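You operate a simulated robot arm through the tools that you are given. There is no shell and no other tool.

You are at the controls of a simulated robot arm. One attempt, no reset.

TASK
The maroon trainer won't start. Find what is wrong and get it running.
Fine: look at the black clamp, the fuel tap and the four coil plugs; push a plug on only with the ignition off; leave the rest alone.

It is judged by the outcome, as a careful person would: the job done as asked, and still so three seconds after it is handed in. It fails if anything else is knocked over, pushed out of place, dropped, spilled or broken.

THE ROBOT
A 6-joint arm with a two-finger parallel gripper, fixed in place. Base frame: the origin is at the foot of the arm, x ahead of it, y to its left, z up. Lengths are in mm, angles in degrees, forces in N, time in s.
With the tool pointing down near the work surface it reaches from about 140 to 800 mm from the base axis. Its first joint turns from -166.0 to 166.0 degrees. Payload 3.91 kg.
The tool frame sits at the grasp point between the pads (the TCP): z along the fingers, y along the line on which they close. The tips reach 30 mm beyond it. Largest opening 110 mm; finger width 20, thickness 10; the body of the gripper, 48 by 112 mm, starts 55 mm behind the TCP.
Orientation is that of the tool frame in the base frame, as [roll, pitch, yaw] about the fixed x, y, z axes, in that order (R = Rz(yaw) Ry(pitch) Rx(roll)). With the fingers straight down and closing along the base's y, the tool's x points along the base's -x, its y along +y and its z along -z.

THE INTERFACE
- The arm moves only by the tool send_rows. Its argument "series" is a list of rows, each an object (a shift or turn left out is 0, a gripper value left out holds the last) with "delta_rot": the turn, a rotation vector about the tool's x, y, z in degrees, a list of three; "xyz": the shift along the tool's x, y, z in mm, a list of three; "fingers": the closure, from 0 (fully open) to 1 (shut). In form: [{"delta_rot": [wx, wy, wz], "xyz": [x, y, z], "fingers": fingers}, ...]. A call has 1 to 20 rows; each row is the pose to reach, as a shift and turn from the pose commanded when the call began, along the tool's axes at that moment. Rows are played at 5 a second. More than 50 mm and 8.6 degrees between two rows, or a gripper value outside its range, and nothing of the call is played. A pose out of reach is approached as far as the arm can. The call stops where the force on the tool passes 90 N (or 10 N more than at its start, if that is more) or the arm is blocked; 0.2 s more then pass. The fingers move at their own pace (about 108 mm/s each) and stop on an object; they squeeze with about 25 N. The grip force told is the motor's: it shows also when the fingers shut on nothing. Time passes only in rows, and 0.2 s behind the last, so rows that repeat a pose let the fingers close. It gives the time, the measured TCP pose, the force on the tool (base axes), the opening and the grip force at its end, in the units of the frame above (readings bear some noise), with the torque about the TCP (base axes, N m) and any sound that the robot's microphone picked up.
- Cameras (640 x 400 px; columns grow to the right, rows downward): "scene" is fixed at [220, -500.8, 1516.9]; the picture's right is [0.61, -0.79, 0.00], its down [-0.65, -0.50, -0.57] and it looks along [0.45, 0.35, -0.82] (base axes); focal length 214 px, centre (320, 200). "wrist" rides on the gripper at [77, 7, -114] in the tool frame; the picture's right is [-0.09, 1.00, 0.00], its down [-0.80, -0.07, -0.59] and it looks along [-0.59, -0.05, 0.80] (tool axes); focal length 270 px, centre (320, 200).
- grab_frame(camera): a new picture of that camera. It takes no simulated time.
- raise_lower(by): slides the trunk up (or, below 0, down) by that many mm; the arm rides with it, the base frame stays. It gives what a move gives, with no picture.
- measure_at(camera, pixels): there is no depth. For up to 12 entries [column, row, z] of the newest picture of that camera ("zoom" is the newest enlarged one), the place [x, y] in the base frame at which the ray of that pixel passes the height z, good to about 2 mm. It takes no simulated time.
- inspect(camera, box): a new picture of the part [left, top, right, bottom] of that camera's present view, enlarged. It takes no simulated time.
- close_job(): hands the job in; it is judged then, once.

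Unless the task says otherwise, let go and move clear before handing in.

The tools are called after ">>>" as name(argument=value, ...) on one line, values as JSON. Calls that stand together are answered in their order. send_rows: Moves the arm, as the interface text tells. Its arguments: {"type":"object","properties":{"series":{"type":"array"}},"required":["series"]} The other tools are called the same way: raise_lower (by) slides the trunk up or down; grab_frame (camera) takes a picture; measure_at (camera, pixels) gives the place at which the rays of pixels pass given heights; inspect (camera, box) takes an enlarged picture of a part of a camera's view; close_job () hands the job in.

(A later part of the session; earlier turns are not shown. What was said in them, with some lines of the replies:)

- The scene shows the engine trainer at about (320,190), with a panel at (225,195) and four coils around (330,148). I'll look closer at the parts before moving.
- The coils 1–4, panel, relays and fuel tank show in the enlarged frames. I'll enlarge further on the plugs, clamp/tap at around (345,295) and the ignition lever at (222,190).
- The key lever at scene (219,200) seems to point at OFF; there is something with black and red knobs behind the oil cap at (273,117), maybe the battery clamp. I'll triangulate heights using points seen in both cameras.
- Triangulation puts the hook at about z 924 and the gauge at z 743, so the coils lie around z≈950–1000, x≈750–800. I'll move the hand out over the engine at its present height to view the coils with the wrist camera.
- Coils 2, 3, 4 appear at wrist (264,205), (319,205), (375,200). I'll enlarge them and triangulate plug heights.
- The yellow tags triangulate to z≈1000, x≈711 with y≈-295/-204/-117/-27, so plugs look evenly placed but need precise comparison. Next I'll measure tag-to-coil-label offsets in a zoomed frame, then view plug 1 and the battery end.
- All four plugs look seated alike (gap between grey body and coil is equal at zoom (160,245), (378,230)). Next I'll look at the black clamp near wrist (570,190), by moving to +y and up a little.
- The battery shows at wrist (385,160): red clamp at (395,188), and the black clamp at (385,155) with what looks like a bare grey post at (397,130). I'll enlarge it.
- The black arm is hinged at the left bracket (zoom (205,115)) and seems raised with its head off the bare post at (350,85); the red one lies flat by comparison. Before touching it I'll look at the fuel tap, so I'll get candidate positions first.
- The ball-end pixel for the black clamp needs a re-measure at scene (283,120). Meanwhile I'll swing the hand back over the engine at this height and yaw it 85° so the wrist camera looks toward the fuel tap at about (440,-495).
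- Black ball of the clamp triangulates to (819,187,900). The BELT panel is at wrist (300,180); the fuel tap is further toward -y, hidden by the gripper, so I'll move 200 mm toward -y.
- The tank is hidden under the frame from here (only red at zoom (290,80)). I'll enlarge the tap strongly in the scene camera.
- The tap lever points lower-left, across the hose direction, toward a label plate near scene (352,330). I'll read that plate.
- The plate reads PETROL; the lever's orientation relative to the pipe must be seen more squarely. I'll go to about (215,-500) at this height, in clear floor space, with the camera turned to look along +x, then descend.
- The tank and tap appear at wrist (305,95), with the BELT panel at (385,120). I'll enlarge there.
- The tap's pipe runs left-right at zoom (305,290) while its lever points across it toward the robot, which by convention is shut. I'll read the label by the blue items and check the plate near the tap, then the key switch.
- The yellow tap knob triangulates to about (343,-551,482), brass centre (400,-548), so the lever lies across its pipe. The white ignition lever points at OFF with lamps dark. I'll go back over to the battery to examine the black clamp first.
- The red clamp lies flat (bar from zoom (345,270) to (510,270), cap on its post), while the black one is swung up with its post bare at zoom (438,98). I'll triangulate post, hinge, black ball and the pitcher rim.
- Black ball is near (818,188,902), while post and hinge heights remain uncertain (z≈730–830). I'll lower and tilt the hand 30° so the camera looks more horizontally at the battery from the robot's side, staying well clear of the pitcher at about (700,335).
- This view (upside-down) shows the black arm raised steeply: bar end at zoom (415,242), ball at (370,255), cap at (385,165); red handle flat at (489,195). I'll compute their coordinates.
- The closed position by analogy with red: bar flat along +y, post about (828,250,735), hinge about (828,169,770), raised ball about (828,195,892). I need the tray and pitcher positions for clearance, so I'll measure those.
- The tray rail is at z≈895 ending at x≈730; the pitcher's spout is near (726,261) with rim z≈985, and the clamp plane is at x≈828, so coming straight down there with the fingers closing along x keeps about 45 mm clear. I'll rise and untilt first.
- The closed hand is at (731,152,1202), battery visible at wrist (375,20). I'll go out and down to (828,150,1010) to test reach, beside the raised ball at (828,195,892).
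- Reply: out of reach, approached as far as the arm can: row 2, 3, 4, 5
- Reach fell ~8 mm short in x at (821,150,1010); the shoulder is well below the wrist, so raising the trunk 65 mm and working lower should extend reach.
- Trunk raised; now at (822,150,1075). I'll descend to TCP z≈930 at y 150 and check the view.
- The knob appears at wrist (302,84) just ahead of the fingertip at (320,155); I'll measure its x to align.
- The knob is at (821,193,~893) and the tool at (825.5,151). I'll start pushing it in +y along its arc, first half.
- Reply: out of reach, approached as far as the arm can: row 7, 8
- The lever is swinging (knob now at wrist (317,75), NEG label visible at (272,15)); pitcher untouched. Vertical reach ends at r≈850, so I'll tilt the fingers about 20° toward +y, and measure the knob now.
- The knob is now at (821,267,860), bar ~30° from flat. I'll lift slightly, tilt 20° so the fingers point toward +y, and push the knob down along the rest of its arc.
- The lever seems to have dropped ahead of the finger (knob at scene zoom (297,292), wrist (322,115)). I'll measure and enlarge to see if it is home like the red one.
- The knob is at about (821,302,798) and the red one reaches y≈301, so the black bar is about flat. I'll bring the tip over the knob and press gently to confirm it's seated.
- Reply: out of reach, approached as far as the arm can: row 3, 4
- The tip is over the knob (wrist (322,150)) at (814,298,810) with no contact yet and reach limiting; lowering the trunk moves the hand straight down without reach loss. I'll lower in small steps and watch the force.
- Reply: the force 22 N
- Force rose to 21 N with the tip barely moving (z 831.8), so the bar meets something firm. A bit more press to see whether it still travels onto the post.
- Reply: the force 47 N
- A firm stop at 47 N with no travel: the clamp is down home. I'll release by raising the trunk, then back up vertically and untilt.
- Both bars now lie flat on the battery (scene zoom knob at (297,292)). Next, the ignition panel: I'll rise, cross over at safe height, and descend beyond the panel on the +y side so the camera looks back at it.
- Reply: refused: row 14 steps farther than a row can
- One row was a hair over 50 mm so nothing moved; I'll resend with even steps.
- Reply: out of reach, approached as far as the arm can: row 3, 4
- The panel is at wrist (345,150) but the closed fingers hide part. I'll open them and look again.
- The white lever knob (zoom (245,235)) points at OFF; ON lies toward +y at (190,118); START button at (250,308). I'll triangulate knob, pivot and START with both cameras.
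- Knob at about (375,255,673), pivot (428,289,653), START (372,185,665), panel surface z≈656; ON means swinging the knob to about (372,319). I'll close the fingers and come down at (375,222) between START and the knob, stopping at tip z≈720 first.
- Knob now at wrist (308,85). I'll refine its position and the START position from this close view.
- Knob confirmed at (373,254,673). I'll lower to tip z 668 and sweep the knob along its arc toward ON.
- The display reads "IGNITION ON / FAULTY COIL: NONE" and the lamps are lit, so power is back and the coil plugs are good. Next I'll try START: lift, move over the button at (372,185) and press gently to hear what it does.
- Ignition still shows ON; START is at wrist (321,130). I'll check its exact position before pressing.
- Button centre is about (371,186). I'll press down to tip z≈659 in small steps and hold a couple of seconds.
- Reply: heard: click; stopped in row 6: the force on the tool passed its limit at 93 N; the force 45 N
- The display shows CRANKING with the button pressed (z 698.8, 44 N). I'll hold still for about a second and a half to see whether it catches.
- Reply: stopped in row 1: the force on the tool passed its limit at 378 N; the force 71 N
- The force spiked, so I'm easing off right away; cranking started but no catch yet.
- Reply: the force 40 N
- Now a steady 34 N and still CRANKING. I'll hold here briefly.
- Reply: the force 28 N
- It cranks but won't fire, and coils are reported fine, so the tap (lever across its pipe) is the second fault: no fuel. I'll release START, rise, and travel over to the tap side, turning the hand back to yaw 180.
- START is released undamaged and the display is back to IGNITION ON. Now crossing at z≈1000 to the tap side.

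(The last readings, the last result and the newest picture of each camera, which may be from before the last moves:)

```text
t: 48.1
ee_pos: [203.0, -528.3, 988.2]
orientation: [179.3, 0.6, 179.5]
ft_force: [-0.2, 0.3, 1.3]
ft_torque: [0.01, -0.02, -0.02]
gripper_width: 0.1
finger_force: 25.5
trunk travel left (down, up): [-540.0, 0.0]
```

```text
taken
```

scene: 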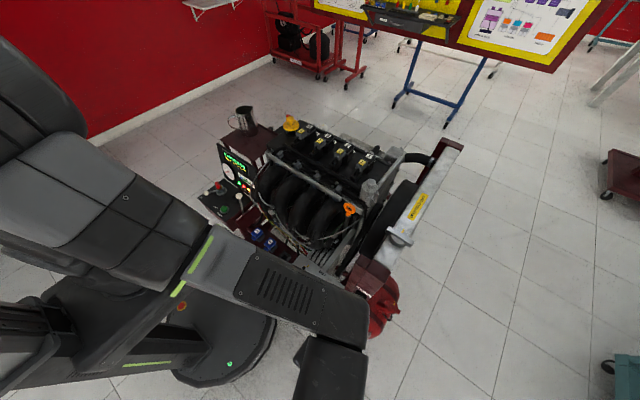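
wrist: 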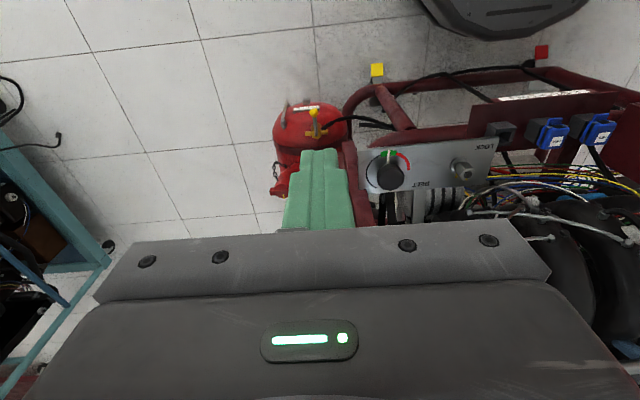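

I'm in clear space at (203,-528,988); tap visible at wrist (314,115). I'll tilt the fingers forward 45° here, then lower the trunk.

>>> send_rows(series=[{"delta_rot": [0, -7.5, 0]}, {"delta_rot": [0, -15, 0]}, {"xyz": [0, -10, 0], "delta_rot": [0, -22.5, 0]}, {"xyz": [0, -20, 0], "delta_rot": [0, -30, 0]}, {"xyz": [0, -24, 0], "delta_rot": [0, -37.5, 0]}, {"xyz": [0, -24, 0], "delta_rot": [0, -45, 0]}])

>>> raise_lower(by=-300)

>>> grab_frame(camera="wrist")

>>> grab_frame(camera="scene")

```text
t: 49.5
ee_pos: [207.0, -553.1, 989.7]
orientation: [179.3, 45.8, 179.0]
ft_force: [0.3, 1.1, -0.6]
ft_torque: [0.03, 0.01, -0.01]
gripper_width: 0.1
finger_force: 24.9
trunk travel left (down, up): [-540.0, 0.0]
```

```text
t: 52.5
ee_pos: [205.2, -553.1, 688.8]
orientation: [179.4, 45.6, 179.0]
ft_force: [0.5, -0.7, 0.1]
ft_torque: [-0.05, 0.0, -0.03]
gripper_width: 0.0
finger_force: 25.2
trunk travel left (down, up): [-240.0, 300.0]
```

```text
taken
```

wrist: 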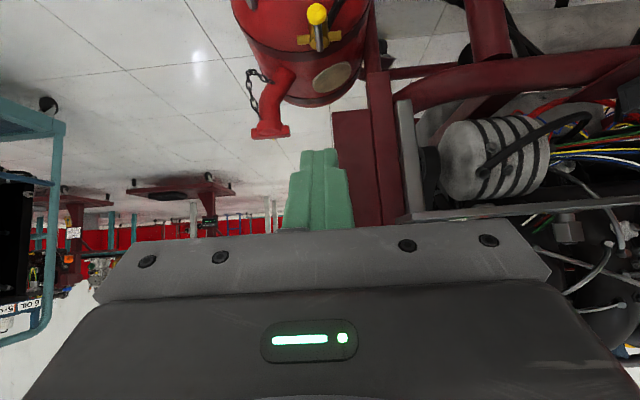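

```text
taken
```

scene: 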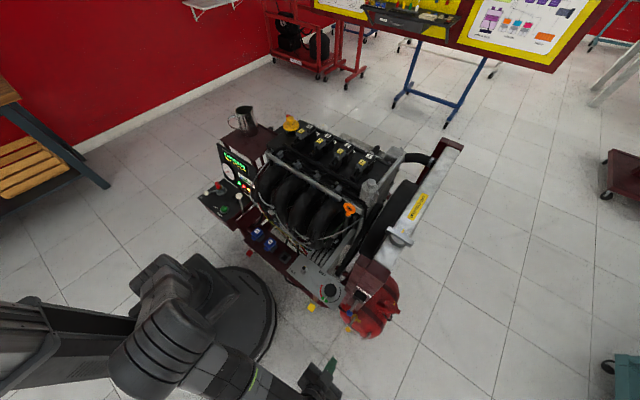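

The tap is at the top edge of the wrist image (317,15). I'll lower 130 mm more for a squarer look.

>>> raise_lower(by=-130)

>>> grab_frame(camera="wrist")

>>> inspect(camera="wrist", box=[230, 0, 430, 150])

>>> inspect(camera="scene", box=[290, 270, 390, 370])

```text
t: 54.1
ee_pos: [206.2, -551.7, 560.3]
orientation: [179.3, 45.6, 178.9]
ft_force: [-0.3, -0.8, 0.7]
ft_torque: [0.01, 0.05, -0.01]
gripper_width: 0.1
finger_force: 25.1
trunk travel left (down, up): [-110.0, 430.0]
```

```text
taken
```

wrist: 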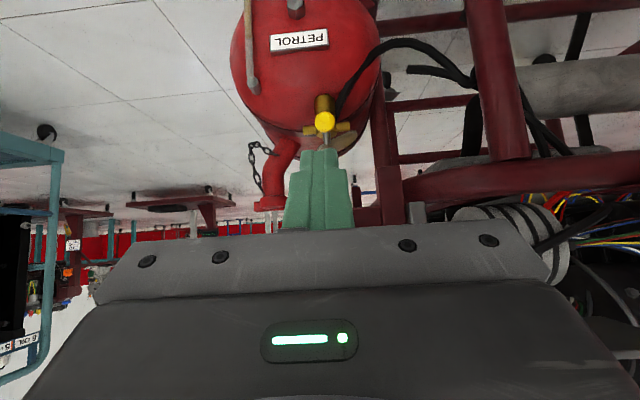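

```text
2.67 times, centred on (330, 75) of wrist
```

zoom: 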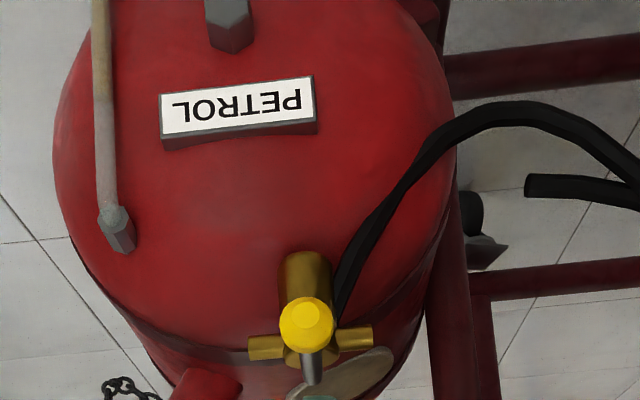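

```text
4.00 times, centred on (340, 320) of scene
```

zoom: 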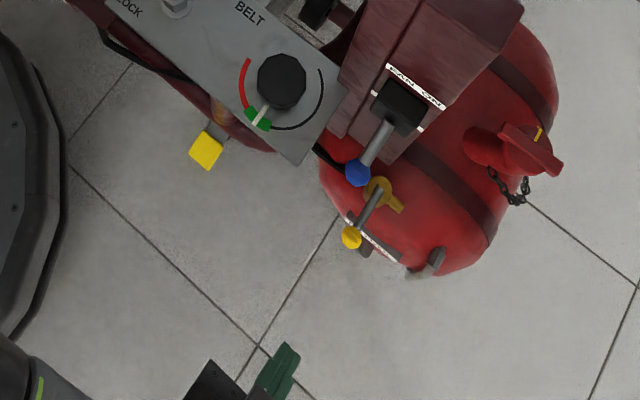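

The tap lever points straight at the camera with its pipe crosswise (brass stubs at zoom (265,347) and (355,338)), hose on the +y side. I'll bring the closed fingers to the -y side of the yellow knob, in two stages.

>>> send_rows(series=[{"xyz": [0, -31, 0]}, {"xyz": [-12, -31, 40]}, {"xyz": [-24.7, -31, 81]}])

>>> grab_frame(camera="wrist")

>>> inspect(camera="wrist", box=[240, 40, 440, 190])

>>> inspect(camera="scene", box=[310, 280, 390, 350])

```text
t: 54.9
ee_pos: [280.4, -585.1, 521.0]
orientation: [179.3, 45.6, 178.9]
ft_force: [0.1, -0.1, -0.1]
ft_torque: [0.04, 0.01, -0.02]
gripper_width: 0.1
finger_force: 24.8
trunk travel left (down, up): [-110.0, 430.0]
```

```text
taken
```

wrist: 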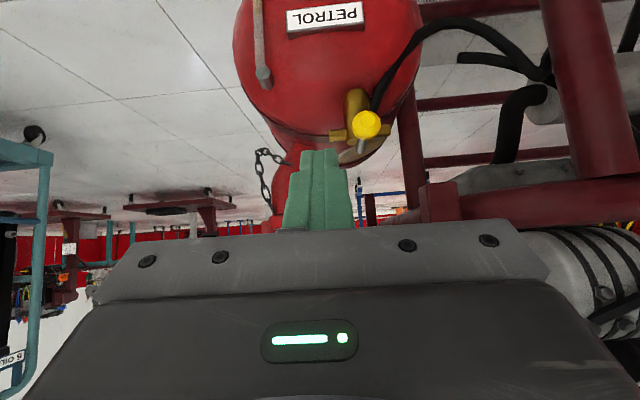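

```text
2.67 times, centred on (340, 115) of wrist
```

zoom: 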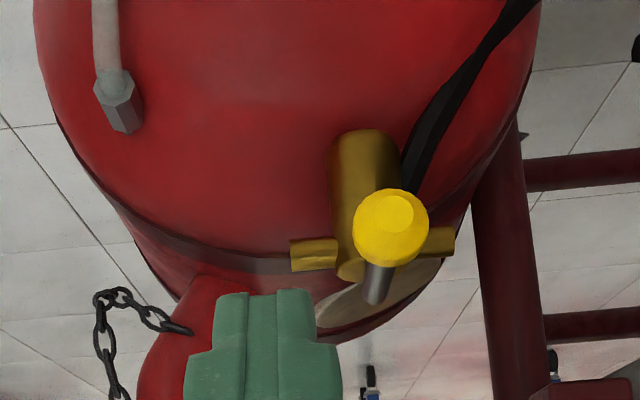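

```text
5.71 times, centred on (350, 315) of scene
```

zoom: 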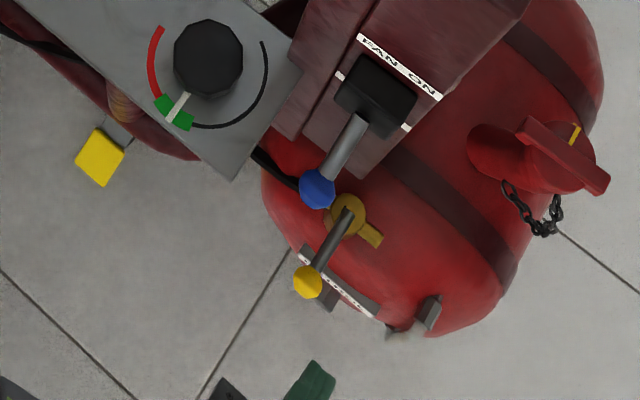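

The finger (wrist (318,160)) is at -y of the knob (366,125). I'll refine the knob position with both cameras before going in.

>>> measure_at(camera="wrist", pixels=[[366.2, 125.5, 460], [366.2, 125.5, 470], [366.2, 125.5, 480], [366.2, 125.5, 490], [362, 142, 490], [362, 142, 500]])

>>> measure_at(camera="scene", pixels=[[347.7, 329.4, 460], [347.7, 329.4, 480], [347.7, 329.4, 500], [354.9, 318, 480]])

```text
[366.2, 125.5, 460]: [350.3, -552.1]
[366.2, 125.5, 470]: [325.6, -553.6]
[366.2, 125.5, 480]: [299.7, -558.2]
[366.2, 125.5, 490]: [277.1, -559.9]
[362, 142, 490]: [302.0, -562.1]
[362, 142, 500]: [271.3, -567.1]
```

```text
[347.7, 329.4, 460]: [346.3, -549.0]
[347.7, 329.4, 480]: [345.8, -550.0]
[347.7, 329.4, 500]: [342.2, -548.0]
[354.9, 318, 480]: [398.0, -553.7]
```

Knob is at (346,-550,461), pivot about (400,-553). I'll advance the fingertip to (354,-581,454), just beside the knob on its -y side.

>>> send_rows(series=[{"xyz": [-2, 3, 30]}, {"xyz": [-3, 4, 52]}, {"xyz": [-3.7, 4, 69]}])

>>> grab_frame(camera="wrist")

>>> inspect(camera="scene", box=[310, 280, 390, 350])

```text
t: 55.7
ee_pos: [333.0, -580.7, 476.4]
orientation: [179.3, 45.6, 178.9]
ft_force: [-0.6, 0.3, -0.1]
ft_torque: [0.01, -0.01, 0.01]
gripper_width: 0.0
finger_force: 24.8
trunk travel left (down, up): [-110.0, 430.0]
```

```text
taken
```

wrist: 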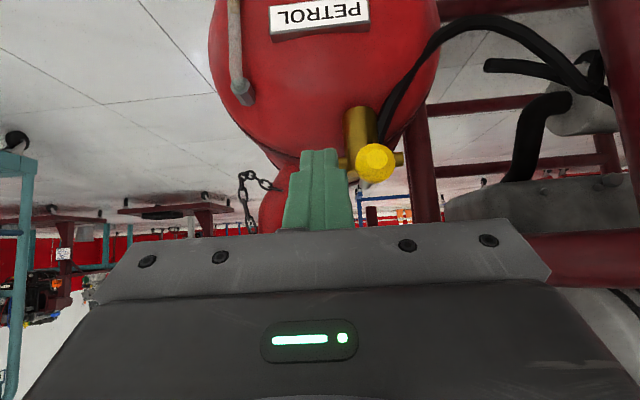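

```text
5.71 times, centred on (350, 315) of scene
```

zoom: 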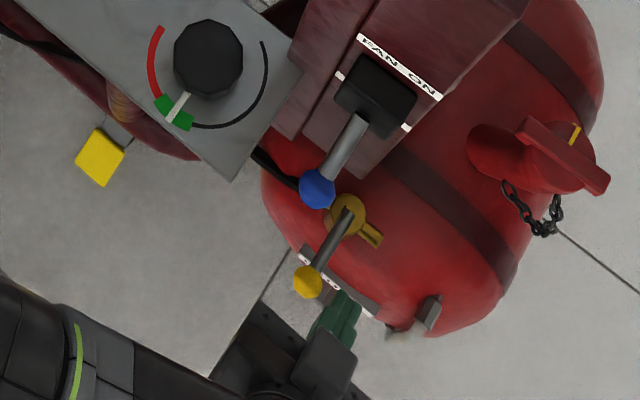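

The finger sits just beside the knob (scene zoom (340,315) vs knob (307,282)). I'll push gently +y by 22 mm in small steps and read the force to learn whether it turns this way.

>>> send_rows(series=[{"xyz": [0, 6, 0]}, {"xyz": [0, 10, 0]}, {"xyz": [0, 13, 0]}, {"xyz": [0, 16, 0]}, {"xyz": [0, 19, 0]}])

>>> inspect(camera="scene", box=[310, 280, 390, 350])

```text
t: 56.9
ee_pos: [331.3, -566.8, 476.8]
orientation: [-179.7, 45.7, 179.2]
ft_force: [4.1, -56.8, -2.6]
ft_torque: [-0.85, -0.09, -0.95]
gripper_width: 0.0
finger_force: 25.4
trunk travel left (down, up): [-110.0, 430.0]
```

```text
5.71 times, centred on (350, 315) of scene
```

zoom: 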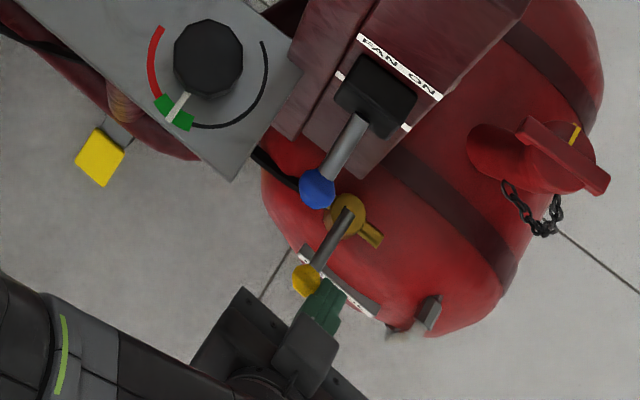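

57 N with no movement: it's against its stop that way, so it must open toward -y. I'll back off, retract, and go round to the +y side of the knob.

>>> send_rows(series=[{"xyz": [0, -14, 0]}, {"xyz": [0, -14, -35]}, {"xyz": [0, -14, -75]}, {"xyz": [0, 20, -75]}, {"xyz": [0, 49, -75]}])

>>> grab_frame(camera="wrist")

>>> inspect(camera="scene", box=[310, 280, 390, 350])

```text
t: 58.1
ee_pos: [280.6, -511.2, 527.3]
orientation: [179.1, 45.6, 178.9]
ft_force: [0.1, -0.1, 0.2]
ft_torque: [0.0, -0.01, 0.0]
gripper_width: 0.0
finger_force: 25.5
trunk travel left (down, up): [-110.0, 430.0]
```

```text
taken
```

wrist: 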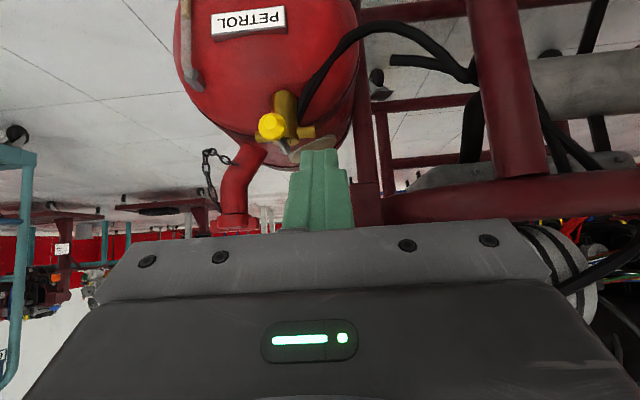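

```text
5.71 times, centred on (350, 315) of scene
```

zoom: 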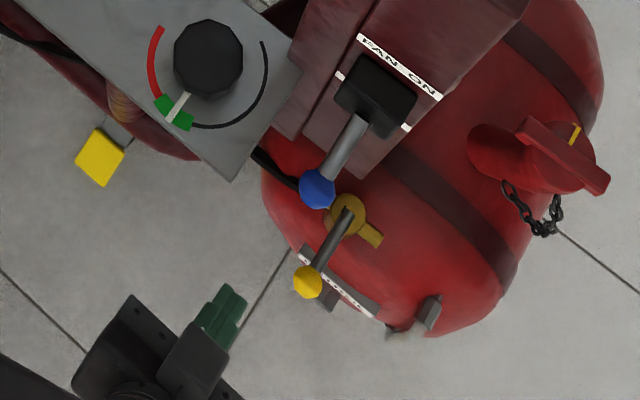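

Finger now on the +y side at (281,-511,527). Before advancing I'll check where the hose runs relative to my fingertip target (354,-516,454).

>>> measure_at(camera="scene", pixels=[[340.4, 307.1, 400], [340.4, 307.1, 440], [346, 312.2, 400], [346, 312.2, 440], [354.9, 318, 440]])

>>> measure_at(camera="wrist", pixels=[[303, 105, 400], [303, 105, 440], [320, 70, 400], [320, 70, 440], [345, 40, 400], [345, 40, 440], [271, 126, 461]])

>>> inspect(camera="wrist", box=[240, 40, 400, 170])

```text
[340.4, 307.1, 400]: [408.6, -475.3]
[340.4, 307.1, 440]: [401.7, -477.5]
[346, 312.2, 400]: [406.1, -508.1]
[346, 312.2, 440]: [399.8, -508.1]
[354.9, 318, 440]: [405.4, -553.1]
```

```text
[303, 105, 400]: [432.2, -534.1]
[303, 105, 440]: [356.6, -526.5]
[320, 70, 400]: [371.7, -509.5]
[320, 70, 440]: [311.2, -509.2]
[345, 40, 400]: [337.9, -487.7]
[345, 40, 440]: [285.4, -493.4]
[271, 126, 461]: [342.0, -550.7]
```

```text
3.08 times, centred on (320, 105) of wrist
```

zoom: 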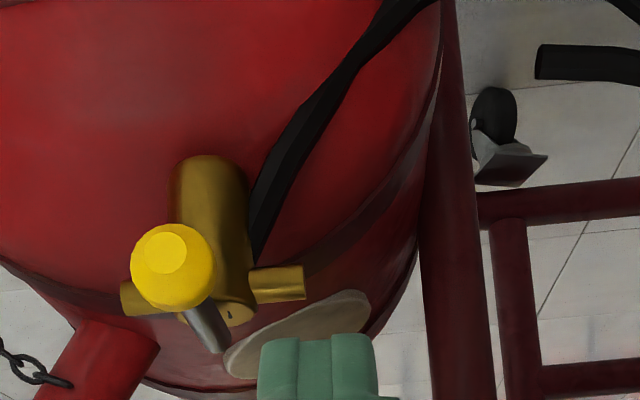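

The hose runs at x≈400 and below z≈420, clear of my path. I'll advance the fingertip to beside the knob on its +y side.

>>> send_rows(series=[{"xyz": [0, -2, 30]}, {"xyz": [0.5, -4, 55]}, {"xyz": [0.7, -5, 73.5]}])

>>> inspect(camera="scene", box=[310, 280, 390, 350])

>>> grab_frame(camera="wrist")

```text
t: 58.9
ee_pos: [332.0, -516.6, 476.4]
orientation: [179.3, 45.6, 179.0]
ft_force: [0.2, -0.4, 1.4]
ft_torque: [-0.01, 0.03, 0.0]
gripper_width: 0.2
finger_force: 24.7
trunk travel left (down, up): [-110.0, 430.0]
```

```text
5.71 times, centred on (350, 315) of scene
```

zoom: 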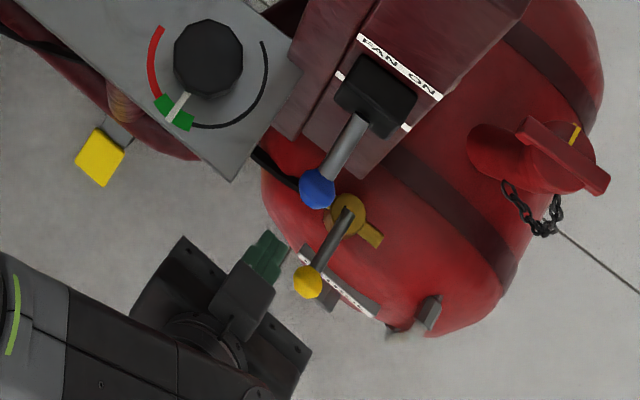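

```text
taken
```

wrist: 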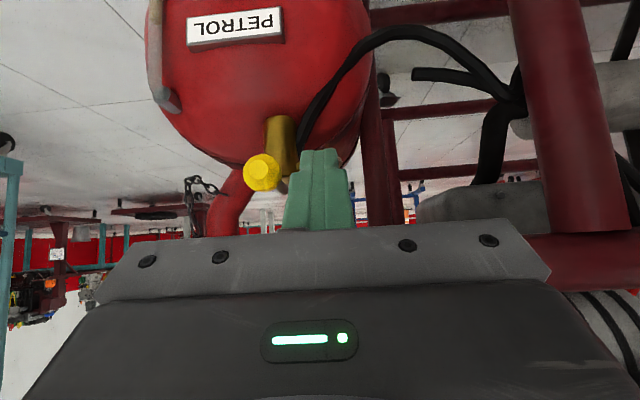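

The finger is beside the knob at +y. I'll push toward -y along the first 30° of arc and check.

>>> send_rows(series=[{"xyz": [0, -8, 0]}, {"xyz": [0, -14, 0]}, {"xyz": [1, -19, -1]}, {"xyz": [2, -24.4, -2]}, {"xyz": [2.6, -29.5, -2.6]}, {"xyz": [3.1, -34.8, -3.2]}])

>>> inspect(camera="scene", box=[310, 280, 390, 350])

```text
t: 60.3
ee_pos: [326.1, -552.3, 476.4]
orientation: [179.2, 45.6, 178.9]
ft_force: [-0.2, 0.8, -0.7]
ft_torque: [0.01, 0.02, 0.04]
gripper_width: 0.0
finger_force: 24.8
trunk travel left (down, up): [-110.0, 430.0]
```

```text
5.71 times, centred on (350, 315) of scene
```

zoom: 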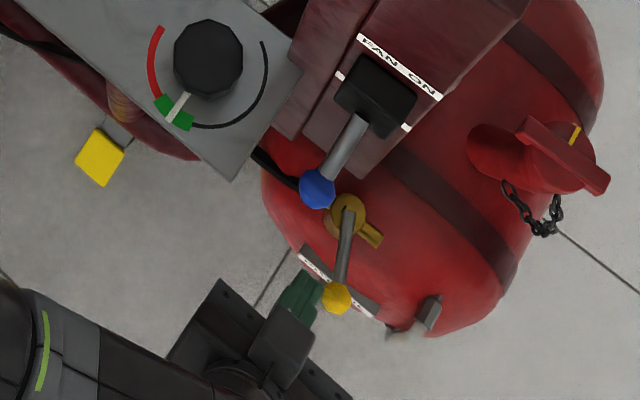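

The lever turns freely this way. I'll continue along the arc (raised 4 mm for tank clearance) to about 70°.

>>> send_rows(series=[{"xyz": [-2, -5, -0.5]}, {"xyz": [-3.8, -9.5, -1.9]}, {"xyz": [-5.6, -19.6, 0]}, {"xyz": [-8.7, -29, 3.1]}, {"xyz": [-12.7, -37.7, 7.2]}, {"xyz": [-17.8, -45, 12.4]}])

>>> inspect(camera="scene", box=[310, 280, 390, 350])

>>> grab_frame(camera="wrist")

```text
t: 61.7
ee_pos: [347.9, -596.7, 478.8]
orientation: [179.2, 45.6, 178.9]
ft_force: [1.0, -0.2, -0.2]
ft_torque: [0.02, 0.01, 0.01]
gripper_width: 0.0
finger_force: 25.3
trunk travel left (down, up): [-110.0, 430.0]
```

```text
5.71 times, centred on (350, 315) of scene
```

zoom: 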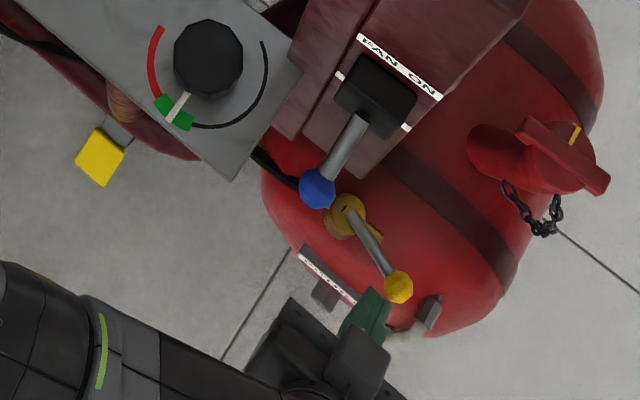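

```text
taken
```

wrist: 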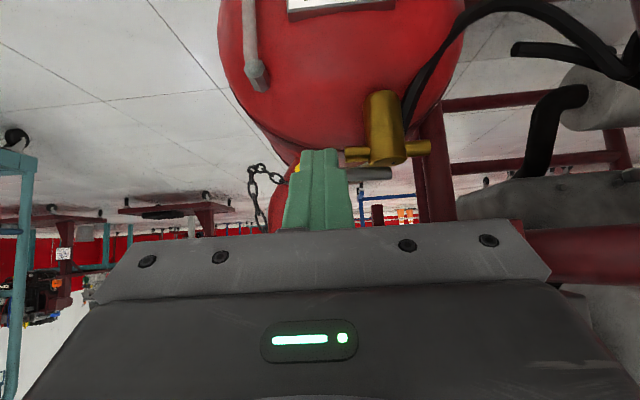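

About 70° turned. I'll finish the last part with small steps in +x, watching the force for its end stop.

>>> send_rows(series=[{"xyz": [-2.8, -4, 2.9]}, {"xyz": [-5.6, -7, 5.7]}, {"xyz": [-8.4, -9, 8.6]}, {"xyz": [-10.5, -10.5, 10.7]}, {"xyz": [-12.2, -11.3, 12.5]}])

>>> inspect(camera="scene", box=[310, 280, 390, 350])

>>> inspect(camera="wrist", box=[240, 80, 460, 240])

```text
t: 62.9
ee_pos: [365.4, -608.6, 480.0]
orientation: [179.3, 45.5, 178.9]
ft_force: [1.0, -0.9, -0.2]
ft_torque: [0.0, 0.0, 0.03]
gripper_width: 0.0
finger_force: 24.9
trunk travel left (down, up): [-110.0, 430.0]
```

```text
5.71 times, centred on (350, 315) of scene
```

zoom: 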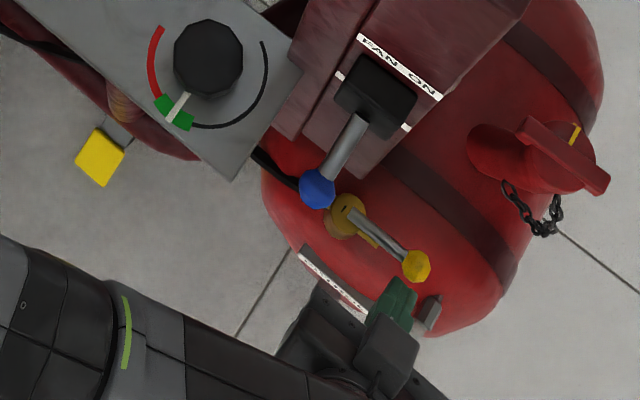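

```text
2.50 times, centred on (350, 160) of wrist
```

zoom: 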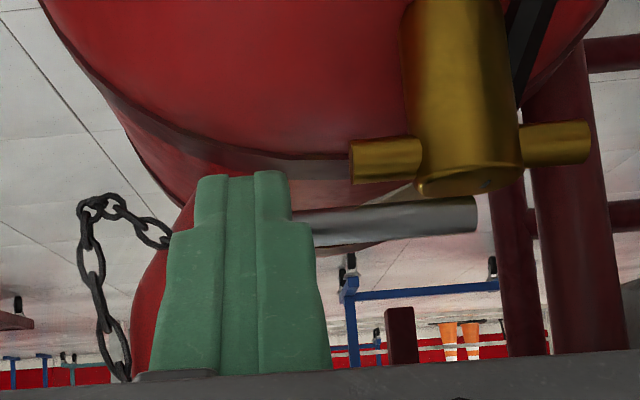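

The lever is nearly parallel to the pipe. A few more millimetres in +x to find its stop.

>>> send_rows(series=[{"xyz": [-1.5, 0, 1.5]}, {"xyz": [-2.8, 0, 2.9]}, {"xyz": [-4.2, 0, 4.3]}, {"xyz": [-5.3, 0, 5.4]}])

>>> inspect(camera="scene", box=[310, 280, 390, 350])

```text
t: 63.9
ee_pos: [367.3, -608.2, 480.9]
orientation: [179.3, 45.5, 178.8]
ft_force: [-55.4, 6.8, 6.4]
ft_torque: [-0.11, 0.55, 0.44]
gripper_width: 0.0
finger_force: 25.0
trunk travel left (down, up): [-110.0, 430.0]
```

```text
5.71 times, centred on (350, 315) of scene
```

zoom: 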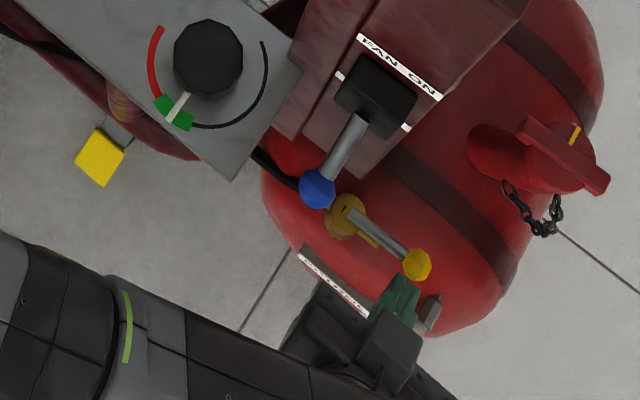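

A firm stop at 55 N with the lever in line with the pipe: the tap is fully open. I'll retract backward and raise the trunk.

>>> send_rows(series=[{"xyz": [5, 0, -7]}, {"xyz": [5, 0, -40]}, {"xyz": [5, 0, -85]}, {"xyz": [5, 0, -130]}, {"xyz": [5, 0, -175]}, {"xyz": [0, 20, -220]}])

>>> raise_lower(by=430)

>>> grab_frame(camera="wrist")

>>> grab_frame(camera="scene")

```text
t: 65.3
ee_pos: [215.6, -587.7, 634.8]
orientation: [179.1, 45.7, 178.9]
ft_force: [-0.1, -1.1, -0.2]
ft_torque: [0.03, -0.03, 0.03]
gripper_width: 0.0
finger_force: 24.8
trunk travel left (down, up): [-110.0, 430.0]
```

```text
refused: 430 is not a number from -400 to 400
```

```text
taken
```

wrist: 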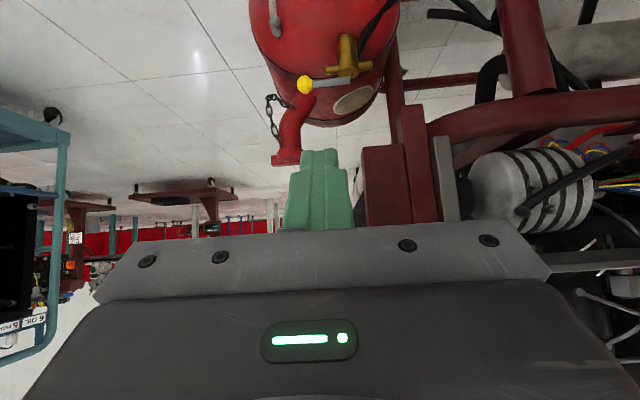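

```text
taken
```

scene: 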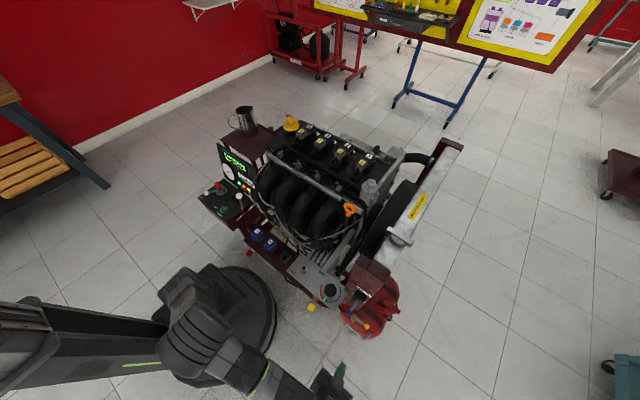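

The lever (wrist (325,80)) lies along its pipe. I'll raise the trunk 400 mm (the maximum per call), then untilt.

>>> raise_lower(by=400)

>>> send_rows(series=[{"delta_rot": [0, 7.6, 0]}, {"delta_rot": [0, 15.2, 0]}, {"delta_rot": [0, 22.8, 0]}, {"delta_rot": [0, 30.4, 0]}, {"delta_rot": [0, 38, 0]}, {"delta_rot": [0, 45.6, 0]}])

```text
t: 69.1
ee_pos: [215.5, -588.1, 1033.6]
orientation: [179.1, 45.6, 178.9]
ft_force: [-0.4, -0.3, 1.1]
ft_torque: [-0.01, 0.02, -0.01]
gripper_width: 0.0
finger_force: 24.9
trunk travel left (down, up): [-510.0, 30.0]
```

```text
t: 70.5
ee_pos: [214.2, -589.0, 1035.6]
orientation: [179.5, -0.1, 179.6]
ft_force: [-0.8, 0.2, 0.3]
ft_torque: [0.01, -0.01, 0.04]
gripper_width: 0.0
finger_force: 25.4
trunk travel left (down, up): [-510.0, 30.0]
```

Now at (214,-589,1036) pointing down. I'll travel back to above the START button (371,186), turning to yaw 90.

>>> send_rows(series=[{"xyz": [-9.2, 45.6, 0], "delta_rot": [0, 0, 5.3]}, {"xyz": [-18.4, 91.2, 0], "delta_rot": [0, 0, 10.6]}, {"xyz": [-27.6, 136.8, 0], "delta_rot": [0, 0, 15.9]}, {"xyz": [-36.8, 182.4, 0], "delta_rot": [0, 0, 21.2]}, {"xyz": [-46, 228, 0], "delta_rot": [0, 0, 26.5]}, {"xyz": [-55.2, 273.6, 0], "delta_rot": [0, 0, 31.8]}, {"xyz": [-64.4, 319.2, 0], "delta_rot": [0, 0, 37.1]}, {"xyz": [-73.6, 364.8, 0], "delta_rot": [0, 0, 42.4]}, {"xyz": [-82.8, 410.4, 0], "delta_rot": [0, 0, 47.7]}, {"xyz": [-92, 456, 0], "delta_rot": [0, 0, 53]}, {"xyz": [-101.2, 501.6, 0], "delta_rot": [0, 0, 58.3]}, {"xyz": [-110.4, 547.2, 0], "delta_rot": [0, 0, 63.6]}, {"xyz": [-119.6, 592.8, 0], "delta_rot": [0, 0, 68.9]}, {"xyz": [-128.8, 638.4, 0], "delta_rot": [0, 0, 74.2]}, {"xyz": [-138, 684, 0], "delta_rot": [0, 0, 79.5]}, {"xyz": [-147.2, 729.6, 0], "delta_rot": [0, 0, 84.8]}, {"xyz": [-157, 775, 0], "delta_rot": [0, 0, 89.6]}])

>>> grab_frame(camera="scene")

```text
t: 74.1
ee_pos: [380.1, 190.4, 1043.3]
orientation: [-179.9, -0.4, 89.8]
ft_force: [-0.3, 0.2, 0.2]
ft_torque: [0.02, 0.02, -0.01]
gripper_width: 0.0
finger_force: 24.9
trunk travel left (down, up): [-510.0, 30.0]
```

```text
taken
```

scene: 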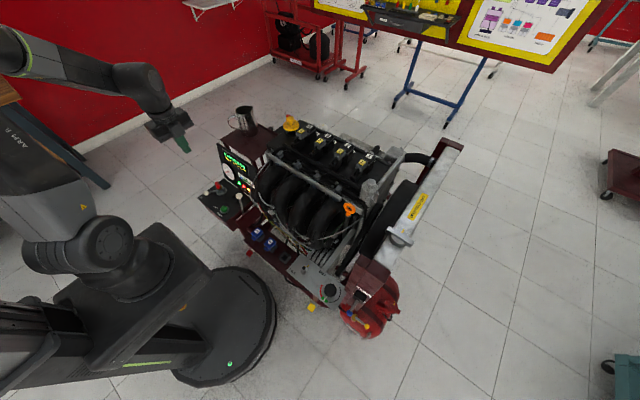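

Above START now. I'll descend to just over the button.

>>> send_rows(series=[{"xyz": [-3, -9, 45]}, {"xyz": [-3, -9, 90]}, {"xyz": [-3, -9, 135]}, {"xyz": [-3, -9, 180]}, {"xyz": [-3, -9, 225]}, {"xyz": [-3, -9, 270]}, {"xyz": [-3, -9, 300]}, {"xyz": [-3, -9, 325]}])

>>> grab_frame(camera="wrist")

>>> inspect(camera="scene", box=[180, 150, 280, 230])

```text
t: 75.9
ee_pos: [371.2, 185.1, 717.4]
orientation: [180.0, -0.5, 89.8]
ft_force: [0.8, -0.8, -0.5]
ft_torque: [0.02, 0.02, 0.02]
gripper_width: 0.0
finger_force: 24.8
trunk travel left (down, up): [-510.0, 30.0]
```

```text
taken
```

wrist: 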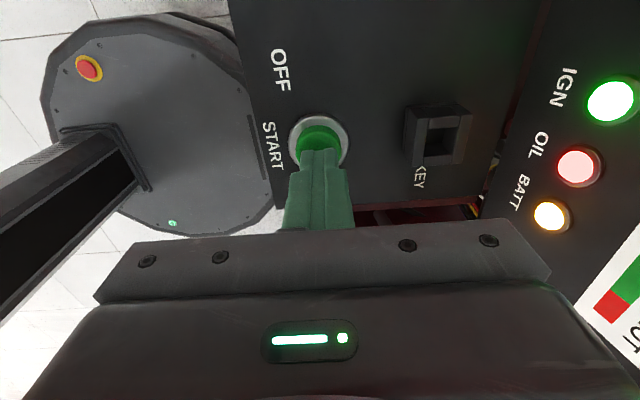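

```text
5.00 times, centred on (230, 190) of scene
```

zoom: 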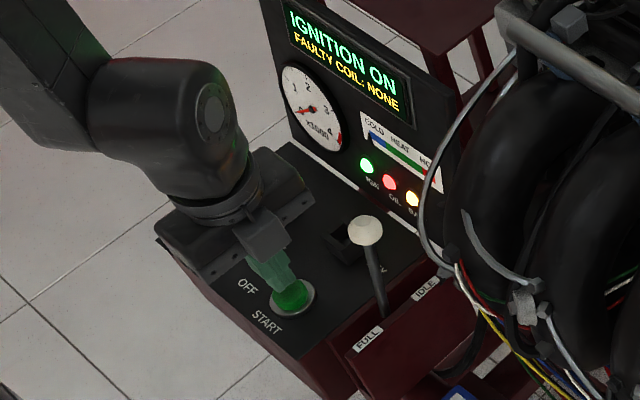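

The tip is over START, still IGNITION ON. I'll press in small steps to about z 699 and read the force.

>>> send_rows(series=[{"xyz": [1, 0, 9]}, {"xyz": [1, 0, 13]}, {"xyz": [1, 0, 15.5]}, {"xyz": [1, 0, 17.5]}, {"xyz": [1, 0, 19]}])

>>> inspect(camera="scene", box=[180, 150, 280, 230])

```text
t: 77.1
ee_pos: [371.4, 186.8, 699.1]
orientation: [179.8, -0.6, 89.9]
ft_force: [4.5, 1.5, 32.2]
ft_torque: [-0.01, -0.12, -0.3]
gripper_width: 0.1
finger_force: 24.6
trunk travel left (down, up): [-510.0, 30.0]
heard: click
```

```text
5.00 times, centred on (230, 190) of scene
```

zoom: 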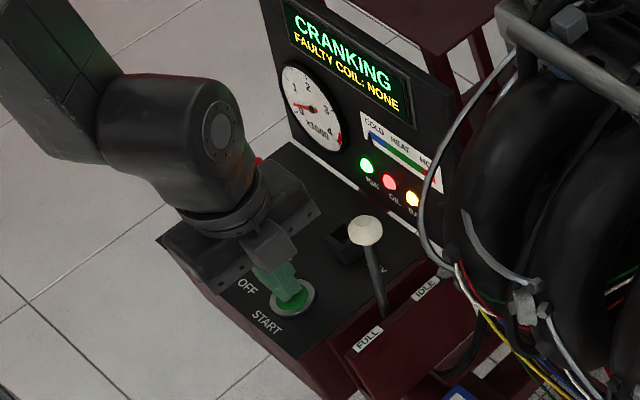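

Click and CRANKING at a gentle 32 N; I'll hold here to let it catch.

>>> send_rows(series=[{"xyz": [0, 0, 0]}, {"xyz": [0, 0, 0]}, {"xyz": [0, 0, 0]}, {"xyz": [0, 0, 0]}, {"xyz": [0, 0, 0]}])

>>> inspect(camera="scene", box=[180, 150, 280, 230])

```text
t: 78.3
ee_pos: [370.9, 186.6, 698.9]
orientation: [179.9, -0.5, 89.9]
ft_force: [11.6, 5.9, 39.1]
ft_torque: [0.07, -0.32, 0.15]
gripper_width: 0.0
finger_force: 25.3
trunk travel left (down, up): [-510.0, 30.0]
```

```text
5.00 times, centred on (230, 190) of scene
```

zoom: 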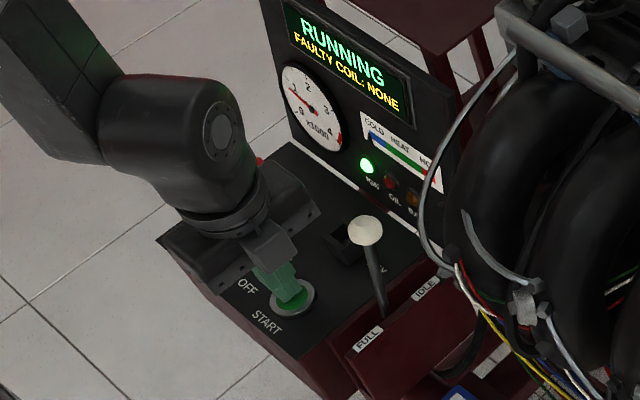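

It's RUNNING, tach up at ~1000 and the OIL/BATT lamps out. I'll release START and lift clear.

>>> send_rows(series=[{"xyz": [0, 0, -12]}, {"xyz": [0, 0, -55]}, {"xyz": [0, 0, -103]}, {"xyz": [0, 0, -151]}, {"xyz": [0, 0, -199]}, {"xyz": [0, 0, -247]}, {"xyz": [0, 0, -295]}, {"xyz": [0, 0, -343]}])

>>> grab_frame(camera="scene")

>>> inspect(camera="scene", box=[180, 150, 280, 230])

>>> inspect(camera="scene", box=[225, 95, 325, 160])

```text
t: 80.1
ee_pos: [369.5, 181.5, 1041.2]
orientation: [-179.9, -0.5, 90.0]
ft_force: [-0.3, 0.2, 0.2]
ft_torque: [0.0, -0.03, 0.0]
gripper_width: 0.0
finger_force: 24.9
trunk travel left (down, up): [-510.0, 30.0]
```

```text
taken
```

scene: 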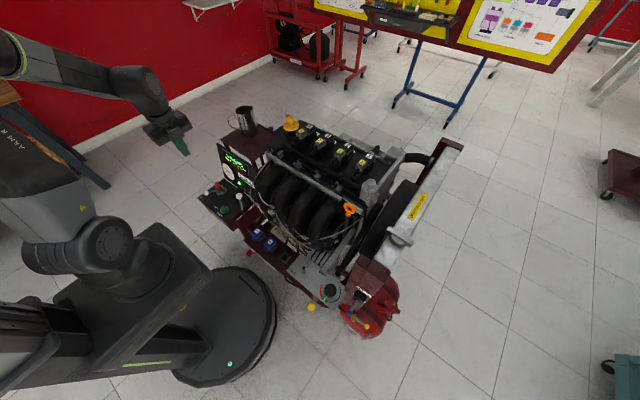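

```text
5.00 times, centred on (230, 190) of scene
```

zoom: 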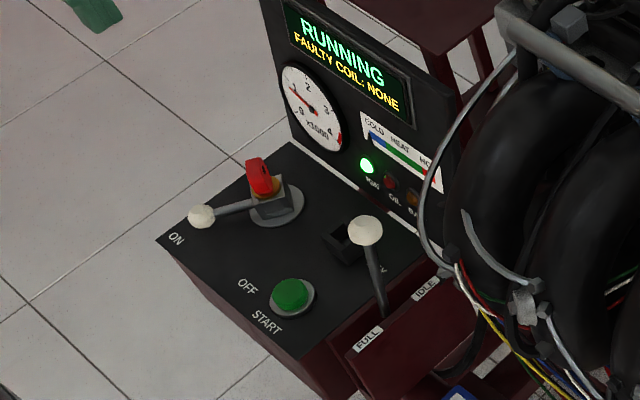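

```text
6.15 times, centred on (275, 128) of scene
```

zoom: 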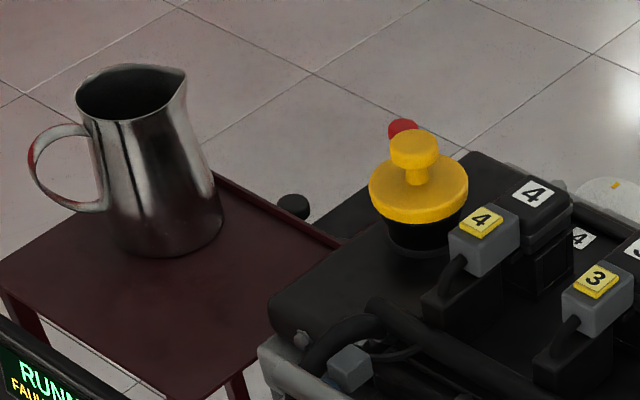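

It stays RUNNING with START released; pitcher in place and black clamp down. I'll wait about four seconds and check that it keeps running.

>>> send_rows(series=[{"fingers": 0.5}, {"fingers": 0.5}, {"fingers": 0.5}, {"fingers": 0.5}, {"fingers": 0.5}, {"fingers": 0.5}, {"fingers": 0.5}, {"fingers": 0.5}, {"fingers": 0.5}, {"fingers": 0.5}, {"fingers": 0.5}, {"fingers": 0.5}, {"fingers": 0.5}, {"fingers": 0.5}, {"fingers": 0.5}, {"fingers": 0.5}, {"fingers": 0.5}, {"fingers": 0.5}, {"fingers": 0.5}, {"fingers": 0.5}])

>>> inspect(camera="scene", box=[180, 100, 420, 340])

>>> inspect(camera="scene", box=[200, 130, 280, 190])

```text
t: 84.3
ee_pos: [370.3, 182.6, 1041.0]
orientation: [180.0, -0.5, 89.9]
ft_force: [-0.8, 0.1, -0.9]
ft_torque: [-0.01, -0.03, 0.01]
gripper_width: 55.1
finger_force: 0.1
trunk travel left (down, up): [-510.0, 30.0]
```

```text
1.67 times, centred on (300, 220) of scene
```

zoom: 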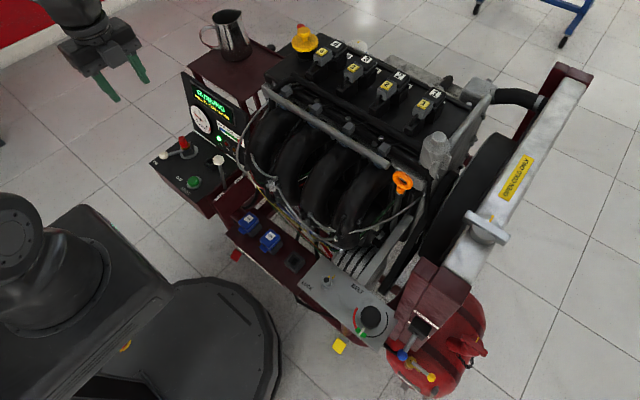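

```text
6.67 times, centred on (240, 160) of scene
```

zoom: 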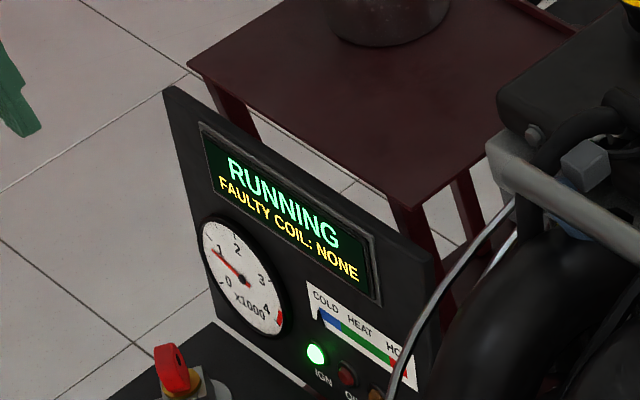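

After four more seconds the display still reads RUNNING with the tach at about 1000. The pitcher and panel are undisturbed and the hand is well clear, so I'm handing it in.

>>> close_job()

```text
The job is handed in.
```

The trainer is running. It kept going for at least six seconds after I let go of START, with the tach at about 1000, and it was still running when I handed it in.

There were two faults:

- **Black battery clamp:** it was swung up off its post, so there was no power. I pushed it down until it sat firmly, and the panel lit up.
- **Fuel tap:** it was shut. With power back, the engine cranked but wouldn't fire. I turned the lever to its stop, in line with the pipe, and it caught on the next start.

The four coil plugs all looked seated and the display read "FAULTY COIL: NONE", so I didn't touch them. To start it I also turned the ignition to ON, where I left it, and pressed START. I left everything else alone.

During the first START press the force on the tool spiked to 378 N, and I backed off at once. The button worked normally on the second press and I saw no damage.
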